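You operate a simulated robot arm through the tools that you are given. There is no shell and no other tool. Be economical: measure what you need, move in short steps, check, and stop when the job is done.

Carry out the task below with a simulated robot arm. There is one attempt and no reset: what you move stays moved.

TASK
Put the 2 A fuse from the top of the trestle table on top of the tall white head there and the 4 A fuse in the blue tub.
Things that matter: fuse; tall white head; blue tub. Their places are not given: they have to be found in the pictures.

It is judged by the outcome, as a careful person would: the job done as asked, and still so three seconds after it is handed in. It fails if anything else is knocked over, pushed out of place, dropped, spilled or broken.

THE ROBOT
A 6-joint arm with a two-finger parallel gripper, fixed in place. Base frame: the origin is at the foot of the arm, x ahead of it, y to its left, z up; the work surface is at about z = 0. Lengths are in m, angles in degrees, forces in N, time in s.
With the tool pointing down near the work surface it reaches from about 0.14 to 0.58 m from the base axis. Its first joint turns from -66.0 to 66.0 degrees. Payload 2.1 kg.
Tool frame: the origin (TCP) lies between the finger pads and is the grasp point; the fingertips stand 0.03 m ahead of it; z points along the fingers, y is the line along which they close. The gripper opens to 0.094 m. The fingers are 0.028 m wide and 0.01 m thick; the gripper's body (0.05 by 0.096 m) begins 0.055 m behind the TCP.
Orientation is told as [roll, pitch, yaw] about the base's x, y, z axes, in that order, counted from this pose: with the fingers straight down and closing along the base's y, the tool's x points along the base's -x, its y along +y and its z along -z.

THE INTERFACE
- The arm moves only by the tool nudge_tool. Its argument "targets" is a list that holds one entry, the list of rows, each a list of 7 numbers: the opening, from 0 (shut) to 1 (fully open), then the shift along the tool's x, y, z in m, then the turn, a rotation vector about the tool's x, y, z in degrees. In form: [[[hand, x, y, z, wx, wy, wz], ...]]. A call has 1 to 10 rows; each row is the pose to reach, as a shift and turn from the pose commanded when the call began, along the tool's axes at that moment. A row lasts 0.2 s, in which the tool goes at most 0.05 m and 8.6 degrees; a call with a longer step from one row to the next is refused whole, and so is a gripper value outside its range. A pose out of reach is approached as far as the arm can. The call stops where the force on the tool passes 40 N (or 10 N more than at its start, if that is more) or the arm is blocked; 0.2 s more then pass. The fingers move at their own pace (about 0.072 m/s each) and stop on an object; they squeeze with about 34 N. The grip force told is the motor's: it shows also when the fingers shut on nothing. Time passes only in rows, and 0.2 s behind the last, so rows that repeat a pose let the fingers close. It gives the time, the measured TCP pose, the force on the tool (base axes), the opening and the grip force at its end, in the units of the frame above (readings bear some noise).
- Cameras (640 x 400 px; columns grow to the right, rows downward): "scene" is fixed at [0.0295, -0.3552, 0.4922]; the picture's right is [0.94, -0.33, 0.00], its down [-0.17, -0.47, -0.86] and it looks along [0.29, 0.82, -0.50] (base axes); focal length 310 px, centre (320, 200). "wrist" rides on the gripper at [-0.037, 0, -0.058] in the tool frame; the picture's right is [0.00, -1.00, 0.00], its down [0.97, 0.00, -0.24] and it looks along [0.24, 0.00, 0.97] (tool axes); focal length 218 px, centre (320, 200).
- get_image(camera): a new picture of that camera. No time passes.
- measure_at(camera, pixels): there is no depth. For up to 12 entries [column, row, z] of the newest picture of that camera ("zoom" is the newest enlarged one), the place [x, y] in the base frame at which the ray of that pixel passes the height z, good to about 0.003 m. No time passes.
- zoom(camera, box): a new picture of the part [left, top, right, bottom] of that camera's present view, enlarged. No time passes.
- finish_job(): hands the job in; it is judged then, once.

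Work in short steps. Measure before you move; look again where a grasp or a placing could have gone wrong, and mend it. You have 60 turns and 30 pictures in all, the two below and enlarged ones among them. Open the gripper and draw the arm clear of the work before you hand the job in, unless the task says otherwise; then end with one line.

The tools are called after "Call:" as a command line: name --argument value ..., lists and objects as JSON in quotes. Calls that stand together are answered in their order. nudge_tool: Moves the arm, as the interface text tells. Its arguments: {"type":"object","properties":{"targets":{"type":"array","items":{"type":"array","items":{"type":"array","items":{"type":"number"}}}}},"required":["targets"]} The other tools are called the same way: get_image (camera) takes a picture; measure_at (camera, pixels) gives the place at which the rays of pixels pass given heights; zoom (camera, box) takes an enlarged picture of a part of a camera's view; finish_job () hands the job in.

At the start:

```text
time: 0.0
eef_pos: [0.3401, 0.1224, 0.2529]
tool_rot: [0.1, -0.1, 0.0]
wrist_force: [0.1, -0.3, 0.6]
width: 0.0939
grasp_force: 0.0
```

scene: 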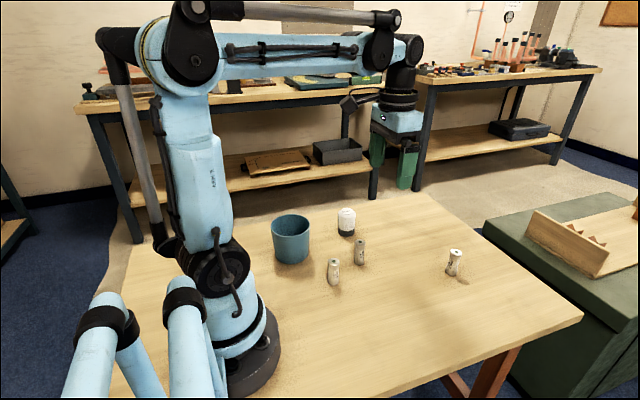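
wrist: 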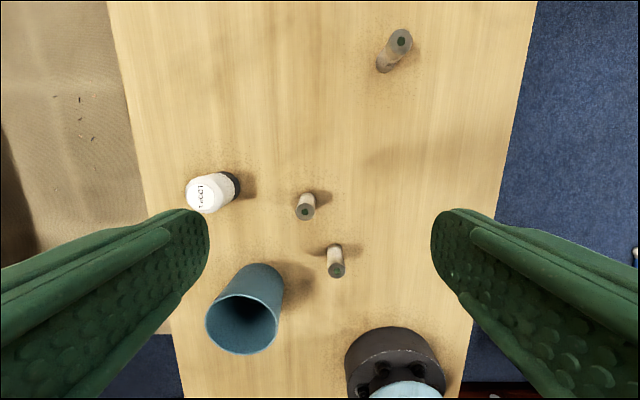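

Three fuses stand on the table at about scene (333,272), (360,252), (454,262); I zoom to read their labels.

Call:
zoom --camera "scene" --box '[310, 200, 390, 290]'

Call:
zoom --camera "scene" --box '[430, 235, 480, 290]'

```text
4.44 times, centred on (350, 245) of scene
```

zoom: 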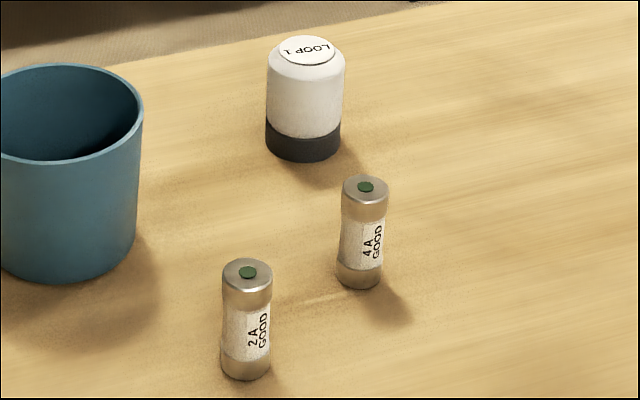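

```text
7.27 times, centred on (455, 262) of scene
```

zoom: 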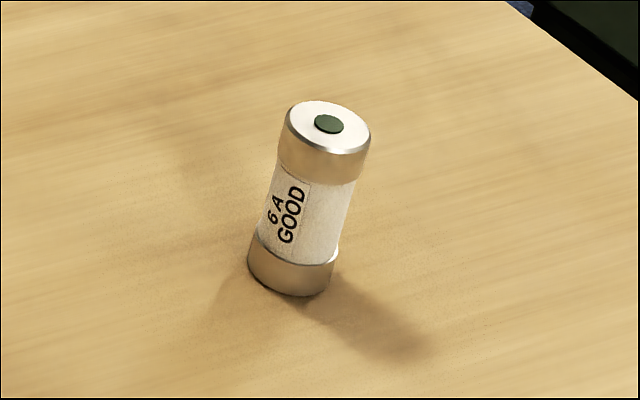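

The 2 A fuse is near (333,272), the 4 A near (360,252), and the white head at (346,222). I measure bases and tops from both cameras.

Call:
measure_at --camera "scene" --pixels '[[333.3, 282.2, 0], [358.8, 261.9, 0], [346.2, 232.6, 0], [333.6, 261.2, 0.04], [333.6, 261.2, 0.05], [360.1, 242.1, 0.04], [360.1, 242.1, 0.05], [347.1, 211.2, 0.05], [347.1, 211.2, 0.06], [347.1, 211.2, 0.07], [290, 223, 0.08], [290, 258, 0]]'

Call:
measure_at --camera "wrist" --pixels '[[336, 270, 0.04], [336, 270, 0.05], [305, 212, 0.04], [305, 212, 0.05], [201, 196, 0.05], [201, 196, 0.06], [201, 196, 0.07], [242, 326, 0.08], [242, 326, 0.06], [207, 322, 0.08], [279, 322, 0.08], [242, 353, 0.08]]'

```text
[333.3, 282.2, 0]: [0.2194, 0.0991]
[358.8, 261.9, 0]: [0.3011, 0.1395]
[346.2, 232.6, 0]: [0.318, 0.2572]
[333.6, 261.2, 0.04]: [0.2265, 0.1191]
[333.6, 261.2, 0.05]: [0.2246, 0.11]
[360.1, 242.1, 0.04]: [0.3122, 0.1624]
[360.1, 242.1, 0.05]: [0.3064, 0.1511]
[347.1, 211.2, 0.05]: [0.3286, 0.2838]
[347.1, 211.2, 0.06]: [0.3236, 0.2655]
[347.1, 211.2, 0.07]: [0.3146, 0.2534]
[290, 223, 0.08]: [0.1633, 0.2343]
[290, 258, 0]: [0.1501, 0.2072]
```

```text
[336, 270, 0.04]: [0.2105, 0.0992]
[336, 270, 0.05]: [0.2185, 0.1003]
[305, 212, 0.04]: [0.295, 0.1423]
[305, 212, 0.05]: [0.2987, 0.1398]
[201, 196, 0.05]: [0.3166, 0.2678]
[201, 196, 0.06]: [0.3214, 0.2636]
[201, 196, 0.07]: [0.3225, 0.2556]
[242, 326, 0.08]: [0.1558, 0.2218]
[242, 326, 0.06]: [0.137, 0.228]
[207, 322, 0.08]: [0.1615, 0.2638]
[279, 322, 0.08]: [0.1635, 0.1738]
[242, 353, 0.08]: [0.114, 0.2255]
```

4 A fuse at about (0.301,0.140), height about 0.058; 2 A at (0.221,0.101); head at (0.319,0.257), about 0.068 high; tub near (0.157,0.215). I'll go above the 4 A fuse and look.

Call:
nudge_tool --targets '[[[0.64, 0.02, 0.009, 0.03, 0, 0, 0], [0.64, 0.039, 0.018, 0.06, 0, 0, 0], [0.64, 0.039, 0.018, 0.1, 0, 0, 0], [0.64, 0.039, 0.018, 0.13, 0, 0, 0], [0.64, 0.039, 0.018, 0.13, 0, 0, 0]]]'

Call:
get_image --camera "wrist"

```text
time: 1.2
eef_pos: [0.3017, 0.1397, 0.1226]
tool_rot: [0.1, -0.1, 0.0]
wrist_force: [0.8, 0.2, -0.5]
width: 0.0603
grasp_force: 0.0
```

```text
25 pictures are left
```

wrist: 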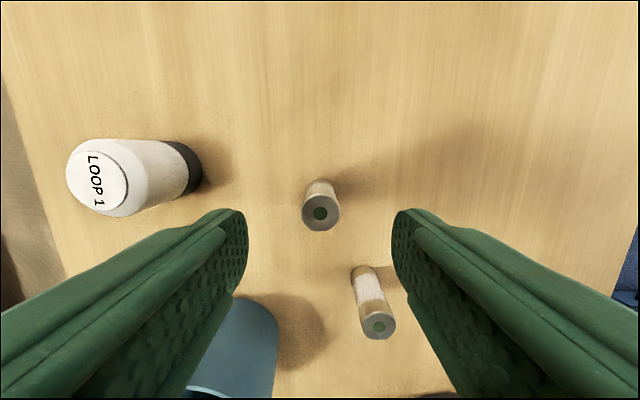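

4 A top at (320,213), 2 A top at (379,327), head top at (98,180). I refine.

Call:
measure_at --camera "wrist" --pixels '[[320, 213, 0.05], [320, 213, 0.058], [322, 182, 0], [379, 327, 0.05], [379, 327, 0.058], [360, 270, 0], [98, 180, 0.06], [98, 180, 0.065], [98, 180, 0.07], [98, 180, 0.075]]'

```text
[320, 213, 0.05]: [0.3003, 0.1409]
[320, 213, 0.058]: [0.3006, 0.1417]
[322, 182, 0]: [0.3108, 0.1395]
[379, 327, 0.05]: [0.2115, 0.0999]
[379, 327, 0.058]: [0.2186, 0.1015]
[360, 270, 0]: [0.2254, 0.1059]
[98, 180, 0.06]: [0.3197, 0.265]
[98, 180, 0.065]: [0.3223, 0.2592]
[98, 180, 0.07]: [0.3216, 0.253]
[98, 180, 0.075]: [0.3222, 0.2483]
```

The 4 A fuse is centred under the tool. I descend to z≈0.045 and close.

Call:
nudge_tool --targets '[[[0.64, 0.001, 0.001, 0.03, 0, 0, 0], [0.64, 0.001, 0.001, 0.06, 0, 0, 0], [0.64, 0.001, 0.001, 0.077, 0, 0, 0], [0.64, 0.001, 0.001, 0.077, 0, 0, 0], [0, 0.001, 0.001, 0.077, 0, 0, 0], [0, 0.001, 0.001, 0.077, 0, 0, 0], [0, 0.001, 0.001, 0.077, 0, 0, 0], [0, 0.001, 0.001, 0.077, 0, 0, 0]]]'

```text
time: 3.0
eef_pos: [0.301, 0.1395, 0.0446]
tool_rot: [0.1, -0.1, 0.0]
wrist_force: [0.5, 0.1, 1.0]
width: 0.0232
grasp_force: 34.1
```

The grip holds at 23 mm width. I lift to z≈0.2 and take pictures to measure the tub.

Call:
nudge_tool --targets '[[[0, 0, 0, -0.03, 0, 0, 0], [0, 0, 0, -0.07, 0, 0, 0], [0, 0, 0, -0.11, 0, 0, 0], [0, 0, 0, -0.155, 0, 0, 0], [0, 0.04, 0.01, -0.155, 0, 0, 0], [0, 0.08, 0.025, -0.155, 0, 0, 0], [0, 0.08, 0.025, -0.155, 0, 0, 0]]]'

Call:
get_image --camera "wrist"

Call:
get_image --camera "scene"

```text
time: 4.6
eef_pos: [0.2188, 0.1661, 0.2003]
tool_rot: [0.2, -0.1, 0.0]
wrist_force: [-0.4, -0.9, 0.5]
width: 0.0229
grasp_force: 34.3
```

```text
24 pictures are left
```

wrist: 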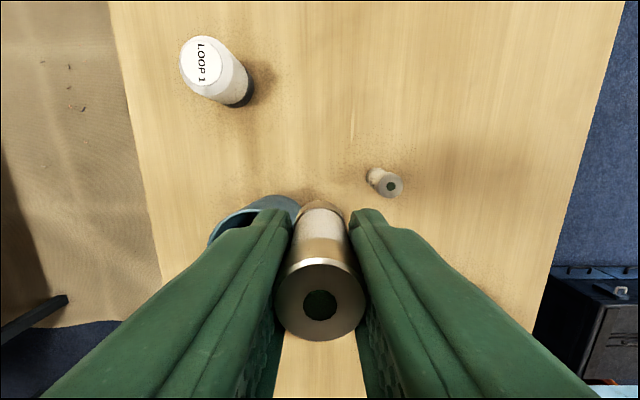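

```text
23 pictures are left
```

scene: 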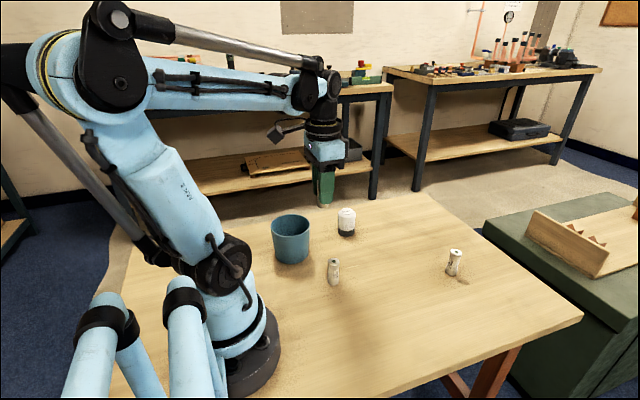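

Call:
zoom --camera "scene" --box '[260, 200, 324, 240]'

```text
10.00 times, centred on (292, 220) of scene
```

zoom: 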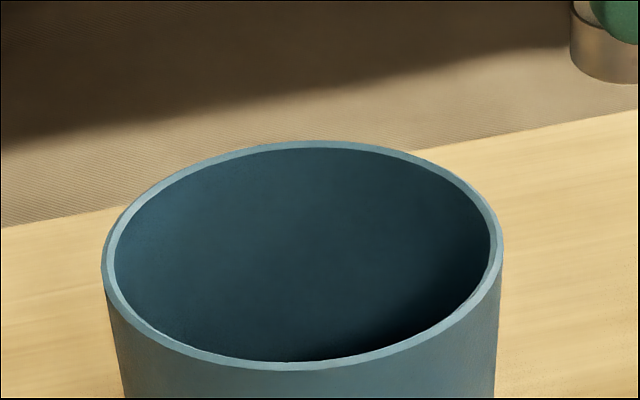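

Call:
measure_at --camera "scene" --pixels '[[270.4, 226.5, 0.08], [310.2, 224.5, 0.08], [291.5, 214.2, 0.08], [288.5, 236.8, 0.08], [270.4, 226.5, 0.09], [310.2, 224.5, 0.09], [291.5, 214.2, 0.09], [288.5, 236.8, 0.09], [293, 265, 0]]'

Call:
measure_at --camera "wrist" --pixels '[[208, 240, 0.08], [301, 206, 0.08], [270, 194, 0.08], [208, 240, 0.09], [301, 206, 0.09], [270, 194, 0.09]]'

```text
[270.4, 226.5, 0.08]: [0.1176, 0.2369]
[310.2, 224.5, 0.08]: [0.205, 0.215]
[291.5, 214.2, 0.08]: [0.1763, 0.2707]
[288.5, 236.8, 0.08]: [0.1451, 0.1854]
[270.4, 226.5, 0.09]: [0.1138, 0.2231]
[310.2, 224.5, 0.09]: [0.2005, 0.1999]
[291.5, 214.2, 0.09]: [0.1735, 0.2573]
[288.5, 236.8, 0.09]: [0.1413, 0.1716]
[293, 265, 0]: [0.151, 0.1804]
```

```text
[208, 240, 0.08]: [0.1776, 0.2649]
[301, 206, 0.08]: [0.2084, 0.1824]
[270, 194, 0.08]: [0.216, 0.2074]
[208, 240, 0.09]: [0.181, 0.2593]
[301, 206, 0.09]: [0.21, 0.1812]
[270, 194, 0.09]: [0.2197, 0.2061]
```

The rim spans 0.114–0.205 in x; tub centre ≈ (0.159,0.219), rim height ≈0.085. I move over it at the present height, then down to just above the rim and check.

Call:
nudge_tool --targets '[[[0, 0.03, 0.027, 0, 0, 0, 0], [0, 0.06, 0.053, 0, 0, 0, 0], [0, 0.06, 0.053, 0.03, 0, 0, 0], [0, 0.06, 0.053, 0.05, 0, 0, 0], [0, 0.06, 0.053, 0.05, 0, 0, 0]]]'

Call:
get_image --camera "wrist"

Call:
zoom --camera "scene" --box '[250, 170, 346, 270]'

```text
time: 5.8
eef_pos: [0.1605, 0.2187, 0.1507]
tool_rot: [0.1, -0.1, 0.0]
wrist_force: [0.5, -0.3, -0.2]
width: 0.0232
grasp_force: 33.7
```

```text
21 pictures are left
```

wrist: 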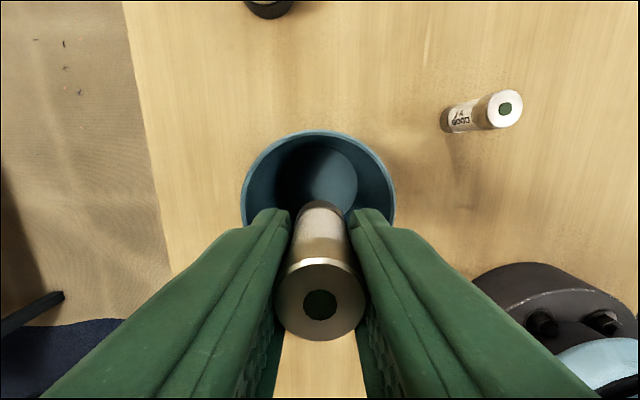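

```text
4.00 times, centred on (298, 220) of scene
```

zoom: 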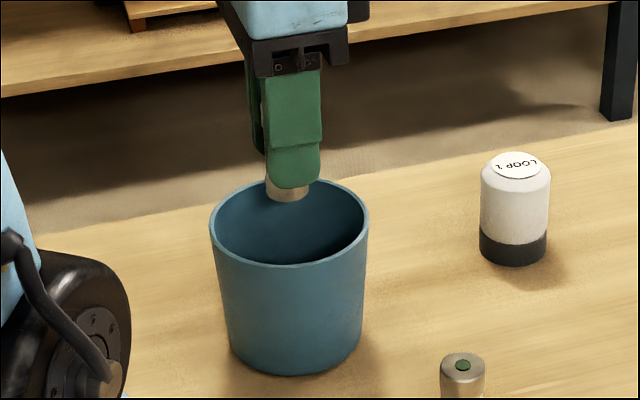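

The tub is centred beneath the fuse (rim columns 241–396, far edge at x≈0.206). I lower the fuse into it, nearly to the floor.

Call:
nudge_tool --targets '[[[0, 0, 0, 0.025, 0, 0, 0], [0, 0, 0, 0.05, 0, 0, 0], [0, 0, 0, 0.07, 0, 0, 0], [0, 0, 0, 0.085, 0, 0, 0], [0, 0, 0, 0.095, 0, 0, 0], [0, 0, 0, 0.095, 0, 0, 0]]]'

```text
time: 7.2
eef_pos: [0.162, 0.2196, 0.0559]
tool_rot: [0.1, -0.1, 0.0]
wrist_force: [0.3, 0.0, -0.1]
width: 0.0231
grasp_force: 33.9
```

No contact yet; I ease down a bit more.

Call:
nudge_tool --targets '[[[0, 0, 0, 0.002, 0, 0, 0], [0, 0, 0, 0.004, 0, 0, 0], [0, 0, 0, 0.005, 0, 0, 0], [0, 0, 0, 0.005, 0, 0, 0]]]'

```text
time: 8.2
eef_pos: [0.1609, 0.2186, 0.0507]
tool_rot: [0.0, 0.0, 0.1]
wrist_force: [0.8, -0.1, -0.6]
width: 0.023
grasp_force: 34.3
```

The fuse bottom is a few mm from the floor. I open to about 42 mm and rise.

Call:
nudge_tool --targets '[[[0.42, 0, 0, 0, 0, 0, 0], [0.42, 0, 0, 0, 0, 0, 0], [0.42, 0, 0, 0, 0, 0, 0], [0.42, 0, 0, -0.03, 0, 0, 0], [0.42, 0, 0, -0.07, 0, 0, 0], [0.42, 0, 0, -0.11, 0, 0, 0], [0.64, 0, 0, -0.15, 0, 0, 0], [0.64, 0, 0, -0.15, 0, 0, 0]]]'

Call:
get_image --camera "wrist"

```text
time: 10.0
eef_pos: [0.1606, 0.2196, 0.1995]
tool_rot: [0.1, -0.1, 0.0]
wrist_force: [-0.7, 0.6, 0.6]
width: 0.0604
grasp_force: 0.1
```

```text
19 pictures are left
```

wrist: 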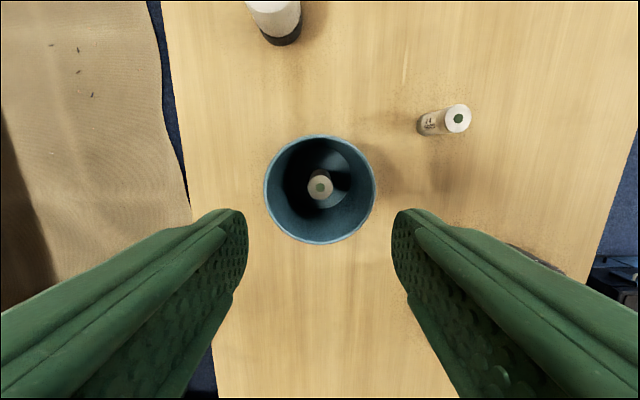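

The 4 A fuse stands in the tub (320,186). Next I go above the 2 A fuse at (0.220,0.101).

Call:
nudge_tool --targets '[[[0.64, -0.02, -0.04, 0, 0, 0, 0], [0.64, -0.04, -0.08, 0, 0, 0, 0], [0.64, -0.0594, -0.118, 0, 0, 0, 0], [0.64, -0.0594, -0.118, 0.04, 0, 0, 0], [0.64, -0.0594, -0.118, 0.077, 0, 0, 0], [0.64, -0.0594, -0.118, 0.077, 0, 0, 0]]]'

Call:
get_image --camera "wrist"

```text
time: 11.4
eef_pos: [0.2201, 0.1017, 0.122]
tool_rot: [0.1, 0.0, 0.0]
wrist_force: [0.3, 0.5, 0.5]
width: 0.0603
grasp_force: 0.1
```

```text
18 pictures are left
```

wrist: 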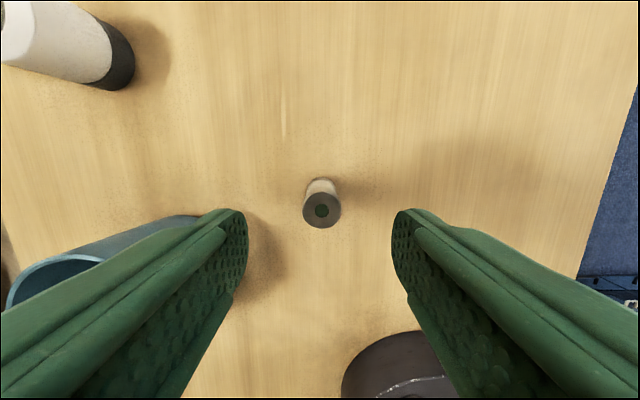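

Well centred (top at 321,210). I descend and grasp.

Call:
nudge_tool --targets '[[[0.64, 0, 0, 0.03, 0, 0, 0], [0.64, 0, 0, 0.06, 0, 0, 0], [0.64, 0, 0, 0.077, 0, 0, 0], [0.64, 0, 0, 0.077, 0, 0, 0], [0, 0, 0, 0.077, 0, 0, 0], [0, 0, 0, 0.077, 0, 0, 0], [0, 0, 0, 0.077, 0, 0, 0], [0, 0, 0, 0.077, 0, 0, 0]]]'

Call:
measure_at --camera "wrist" --pixels '[[321, 210, 0.055], [321, 210, 0.06]]'

```text
time: 13.2
eef_pos: [0.2199, 0.1008, 0.0467]
tool_rot: [0.1, -0.1, 0.1]
wrist_force: [-0.1, 0.0, 0.4]
width: 0.0232
grasp_force: 33.8
```

```text
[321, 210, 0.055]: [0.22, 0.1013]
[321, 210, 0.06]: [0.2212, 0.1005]
```

Gripped. I lift high and stop short of the head so that the wrist camera sees its top.

Call:
nudge_tool --targets '[[[0, 0, 0, -0.04, 0, 0, 0], [0, 0, 0, -0.08, 0, 0, 0], [0, 0, 0, -0.12, 0, 0, 0], [0, 0, 0, -0.15, 0, 0, 0], [0, -0.02, 0.04, -0.15, 0, 0, 0], [0, -0.03, 0.08, -0.15, 0, 0, 0], [0, -0.04, 0.12, -0.15, 0, 0, 0], [0, -0.04, 0.156, -0.15, 0, 0, 0], [0, -0.04, 0.156, -0.15, 0, 0, 0]]]'

Call:
get_image --camera "wrist"

Call:
zoom --camera "scene" --box '[323, 195, 371, 245]'

```text
time: 15.2
eef_pos: [0.2595, 0.2578, 0.199]
tool_rot: [0.0, -0.1, -0.1]
wrist_force: [-1.0, 0.2, -1.3]
width: 0.023
grasp_force: 33.8
```

```text
17 pictures are left
```

wrist: 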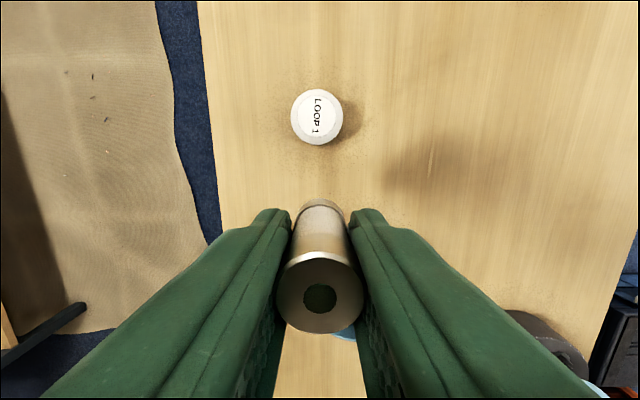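

```text
8.00 times, centred on (347, 220) of scene
```

zoom: 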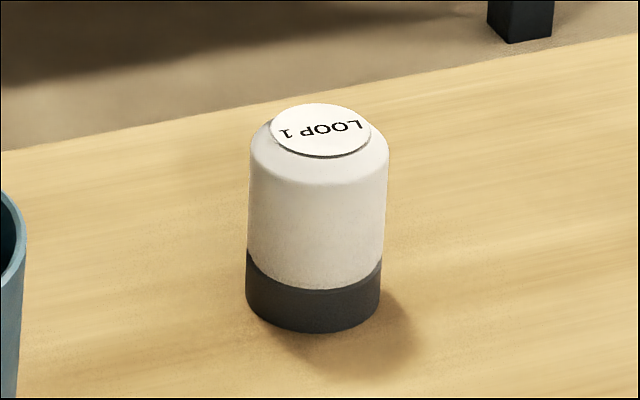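

Call:
zoom --camera "wrist" --box '[277, 90, 357, 140]'

Call:
measure_at --camera "scene" --pixels '[[347, 211.25, 0.065], [347, 211.25, 0.07], [347, 211.25, 0.075]]'

```text
8.00 times, centred on (317, 115) of wrist
```

zoom: 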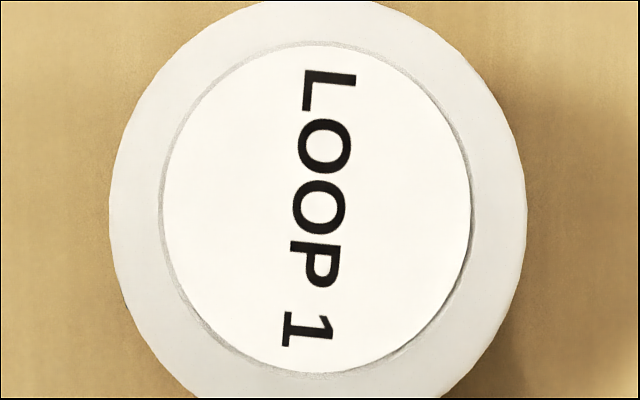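

```text
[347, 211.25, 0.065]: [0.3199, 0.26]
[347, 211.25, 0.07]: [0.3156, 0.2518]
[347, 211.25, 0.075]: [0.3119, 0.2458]
```

Call:
measure_at --camera "zoom" --pixels '[[316, 208, 0.06], [316, 208, 0.065], [316, 208, 0.07], [160, 208, 0.067], [471, 208, 0.067], [108, 208, 0.06], [527, 208, 0.06]]'

```text
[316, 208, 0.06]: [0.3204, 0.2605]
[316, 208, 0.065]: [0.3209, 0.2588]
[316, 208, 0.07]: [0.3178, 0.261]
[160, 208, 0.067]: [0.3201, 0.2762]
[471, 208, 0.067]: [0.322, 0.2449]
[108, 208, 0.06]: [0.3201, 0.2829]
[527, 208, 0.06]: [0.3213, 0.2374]
```

Head centre ≈ (0.320,0.2595), top ≈0.066. I move over it with the fuse's foot about 1.5 cm above, then check.

Call:
nudge_tool --targets '[[[0, -0.03, 0.002, 0, 0, 0, 0], [0, -0.06, 0.002, 0, 0, 0, 0], [0, -0.06, 0.002, 0.035, 0, 0, 0], [0, -0.06, 0.002, 0.067, 0, 0, 0], [0, -0.06, 0.002, 0.067, 0, 0, 0], [0, -0.06, 0.002, 0.067, 0, 0, 0]]]'

Call:
zoom --camera "scene" --box '[315, 165, 379, 245]'

Call:
get_image --camera "wrist"

```text
time: 16.6
eef_pos: [0.3197, 0.2593, 0.1293]
tool_rot: [0.1, -0.1, -0.1]
wrist_force: [0.1, 0.1, 0.2]
width: 0.0231
grasp_force: 34.6
```

```text
5.00 times, centred on (347, 205) of scene
```

zoom: 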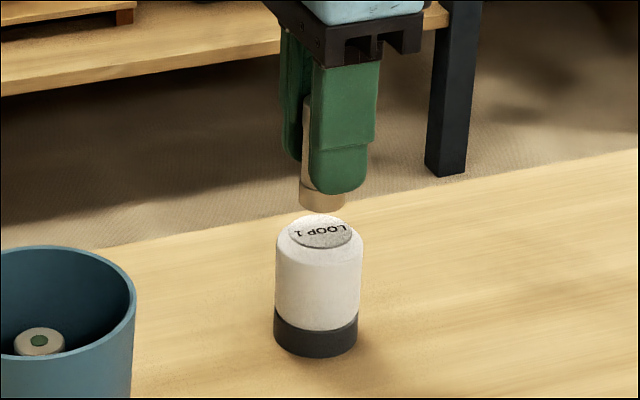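

```text
13 pictures are left
```

wrist: 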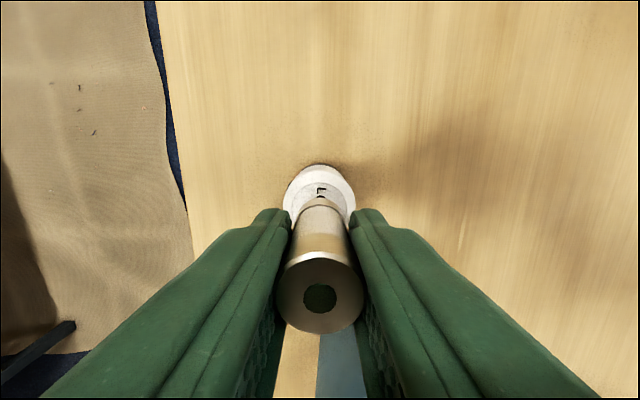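

Aligned. I lower in small steps, watching the force.

Call:
nudge_tool --targets '[[[0, 0, 0, 0.005, 0, 0, 0], [0, 0, 0, 0.01, 0, 0, 0], [0, 0, 0, 0.013, 0, 0, 0], [0, 0, 0, 0.013, 0, 0, 0]]]'

Call:
zoom --camera "scene" --box '[327, 190, 367, 230]'

```text
time: 17.6
eef_pos: [0.3205, 0.2586, 0.1167]
tool_rot: [0.0, 0.0, 0.0]
wrist_force: [0.8, -0.2, -1.2]
width: 0.0231
grasp_force: 34.0
```

```text
10.00 times, centred on (347, 210) of scene
```

zoom: 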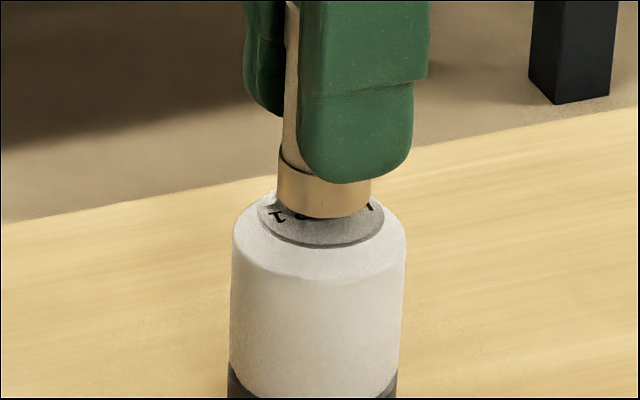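

About 3 mm gap remains. I lower 1 mm at a time.

Call:
nudge_tool --targets '[[[0, 0, 0, 0.001, 0, 0, 0], [0, 0, 0, 0.002, 0, 0, 0], [0, 0, 0, 0.002, 0, 0, 0]]]'

```text
time: 18.4
eef_pos: [0.3192, 0.2601, 0.1155]
tool_rot: [0.1, -0.1, 0.0]
wrist_force: [-0.1, -0.5, -0.2]
width: 0.0228
grasp_force: 34.0
```

Call:
nudge_tool --targets '[[[0, 0, 0, 0.0005, 0, 0, 0], [0, 0, 0, 0.001, 0, 0, 0], [0, 0, 0, 0.001, 0, 0, 0]]]'

Call:
zoom --camera "scene" --box '[327, 190, 367, 230]'

```text
time: 19.2
eef_pos: [0.3191, 0.2597, 0.1144]
tool_rot: [0.1, 0.0, -0.1]
wrist_force: [-0.5, 0.3, -1.0]
width: 0.0229
grasp_force: 34.0
```

```text
10.00 times, centred on (347, 210) of scene
```

zoom: 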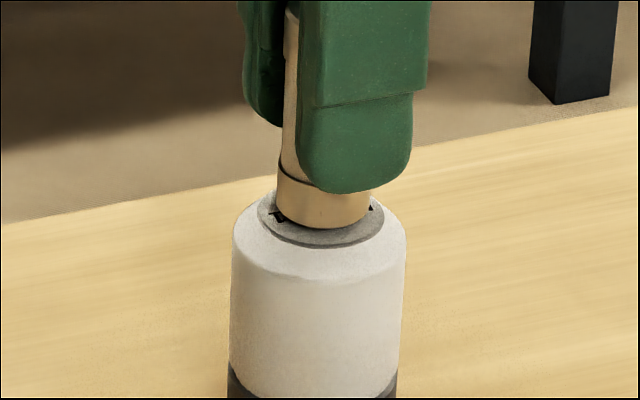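

Still about 1.5 mm; continuing.

Call:
nudge_tool --targets '[[[0, 0, 0, 0.0005, 0, 0, 0], [0, 0, 0, 0.001, 0, 0, 0], [0, 0, 0, 0.001, 0, 0, 0]]]'

```text
time: 20.0
eef_pos: [0.3189, 0.2597, 0.1133]
tool_rot: [0.0, -0.2, 0.1]
wrist_force: [0.9, -0.3, -1.0]
width: 0.023
grasp_force: 34.1
```

Call:
nudge_tool --targets '[[[0, 0, 0, 0.0005, 0, 0, 0], [0, 0, 0, 0.001, 0, 0, 0], [0, 0, 0, 0.001, 0, 0, 0]]]'

Call:
zoom --camera "scene" --box '[327, 190, 367, 230]'

```text
time: 20.8
eef_pos: [0.3196, 0.2591, 0.1116]
tool_rot: [0.2, -0.1, 0.0]
wrist_force: [0.1, -0.1, 0.1]
width: 0.0233
grasp_force: 34.6
```

```text
10.00 times, centred on (347, 210) of scene
```

zoom: 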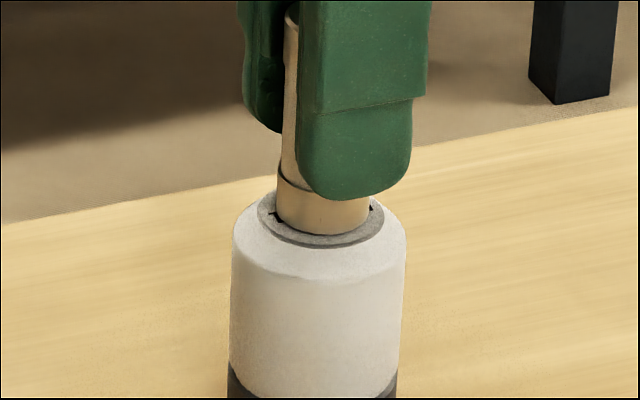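

Nearly touching (front of fuse at row 235, disc edge 244). One more millimetre looking for contact.

Call:
nudge_tool --targets '[[[0, 0, 0, 0.0005, 0, 0, 0], [0, 0, 0, 0.001, 0, 0, 0], [0, 0, 0, 0.001, 0, 0, 0]]]'

```text
time: 21.6
eef_pos: [0.3192, 0.2592, 0.111]
tool_rot: [0.0, -0.1, 0.0]
wrist_force: [0.2, 0.2, -0.3]
width: 0.0231
grasp_force: 33.7
```

Call:
nudge_tool --targets '[[[0, 0, 0, 0.0005, 0, 0, 0], [0, 0, 0, 0.001, 0, 0, 0], [0, 0, 0, 0.001, 0, 0, 0]]]'

Call:
zoom --camera "scene" --box '[327, 190, 367, 230]'

```text
time: 22.4
eef_pos: [0.3208, 0.2596, 0.1101]
tool_rot: [0.1, 0.1, 0.0]
wrist_force: [-1.0, -0.4, 14.8]
width: 0.023
grasp_force: 34.4
```

```text
10.00 times, centred on (347, 210) of scene
```

zoom: 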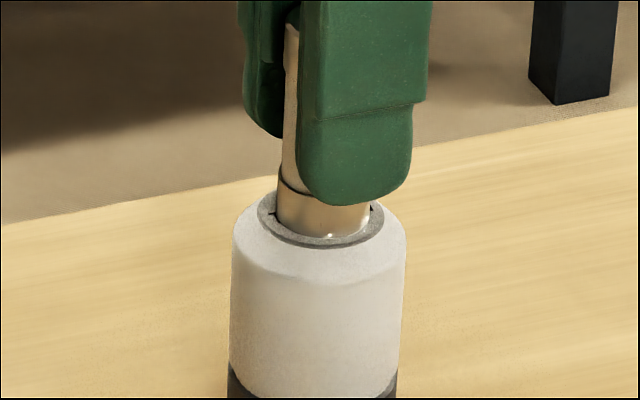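

Contact at 14.8 N: the fuse is seated. I relax slightly, open wide, then rise straight up.

Call:
nudge_tool --targets '[[[0, 0, 0, -0.0004, 0, 0, 0], [0, 0, 0, -0.0004, 0, 0, 0], [0.5, 0, 0, -0.0004, 0, 0, 0], [0.5, 0, 0, -0.0004, 0, 0, 0], [0.5, 0, 0, -0.0004, 0, 0, 0], [0.5, 0, 0, -0.0004, 0, 0, 0], [0.5, 0, 0, -0.02, 0, 0, 0], [0.5, 0, 0, -0.05, 0, 0, 0], [0.5, 0, 0, -0.09, 0, 0, 0], [0.5, 0, 0, -0.12, 0, 0, 0]]]'

Call:
get_image --camera "scene"

```text
time: 24.6
eef_pos: [0.3201, 0.2588, 0.2306]
tool_rot: [0.1, 0.0, 0.0]
wrist_force: [0.5, -0.7, -0.6]
width: 0.0471
grasp_force: 0.0
```

```text
8 pictures are left
```

scene: 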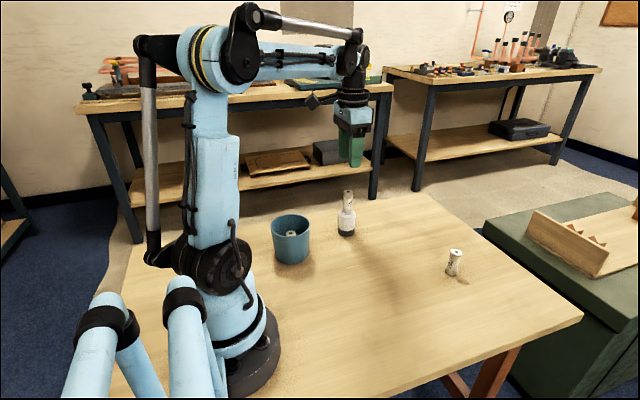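

The 2 A fuse stands on the head and the 4 A stands in the tub. I draw the arm aside at height and check once more.

Call:
nudge_tool --targets '[[[0.5, 0, -0.02, -0.03, 0, 0, 0], [0.5, 0, -0.06, -0.03, 0, 0, 0], [0.5, 0, -0.1, -0.03, 0, 0, 0], [0.5, 0, -0.13, -0.03, 0, 0, 0], [0.5, 0, -0.13, -0.03, 0, 0, 0]]]'

Call:
zoom --camera "scene" --box '[260, 170, 380, 280]'

```text
time: 25.8
eef_pos: [0.3182, 0.1281, 0.2602]
tool_rot: [0.1, -0.1, 0.0]
wrist_force: [1.4, -0.4, -0.1]
width: 0.0472
grasp_force: 0.1
```

```text
3.64 times, centred on (320, 225) of scene
```

zoom: 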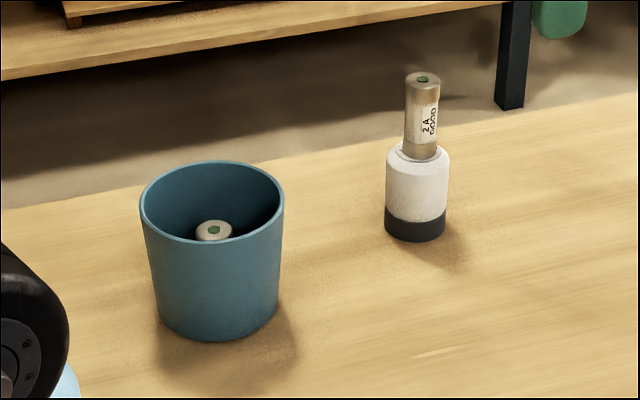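

Both are in place and standing; I hand it in.

Call:
finish_job

```text
The job is handed in.
```

The 2 A fuse is standing on top of the white head and the 4 A fuse is standing in the blue tub; nothing else was moved.
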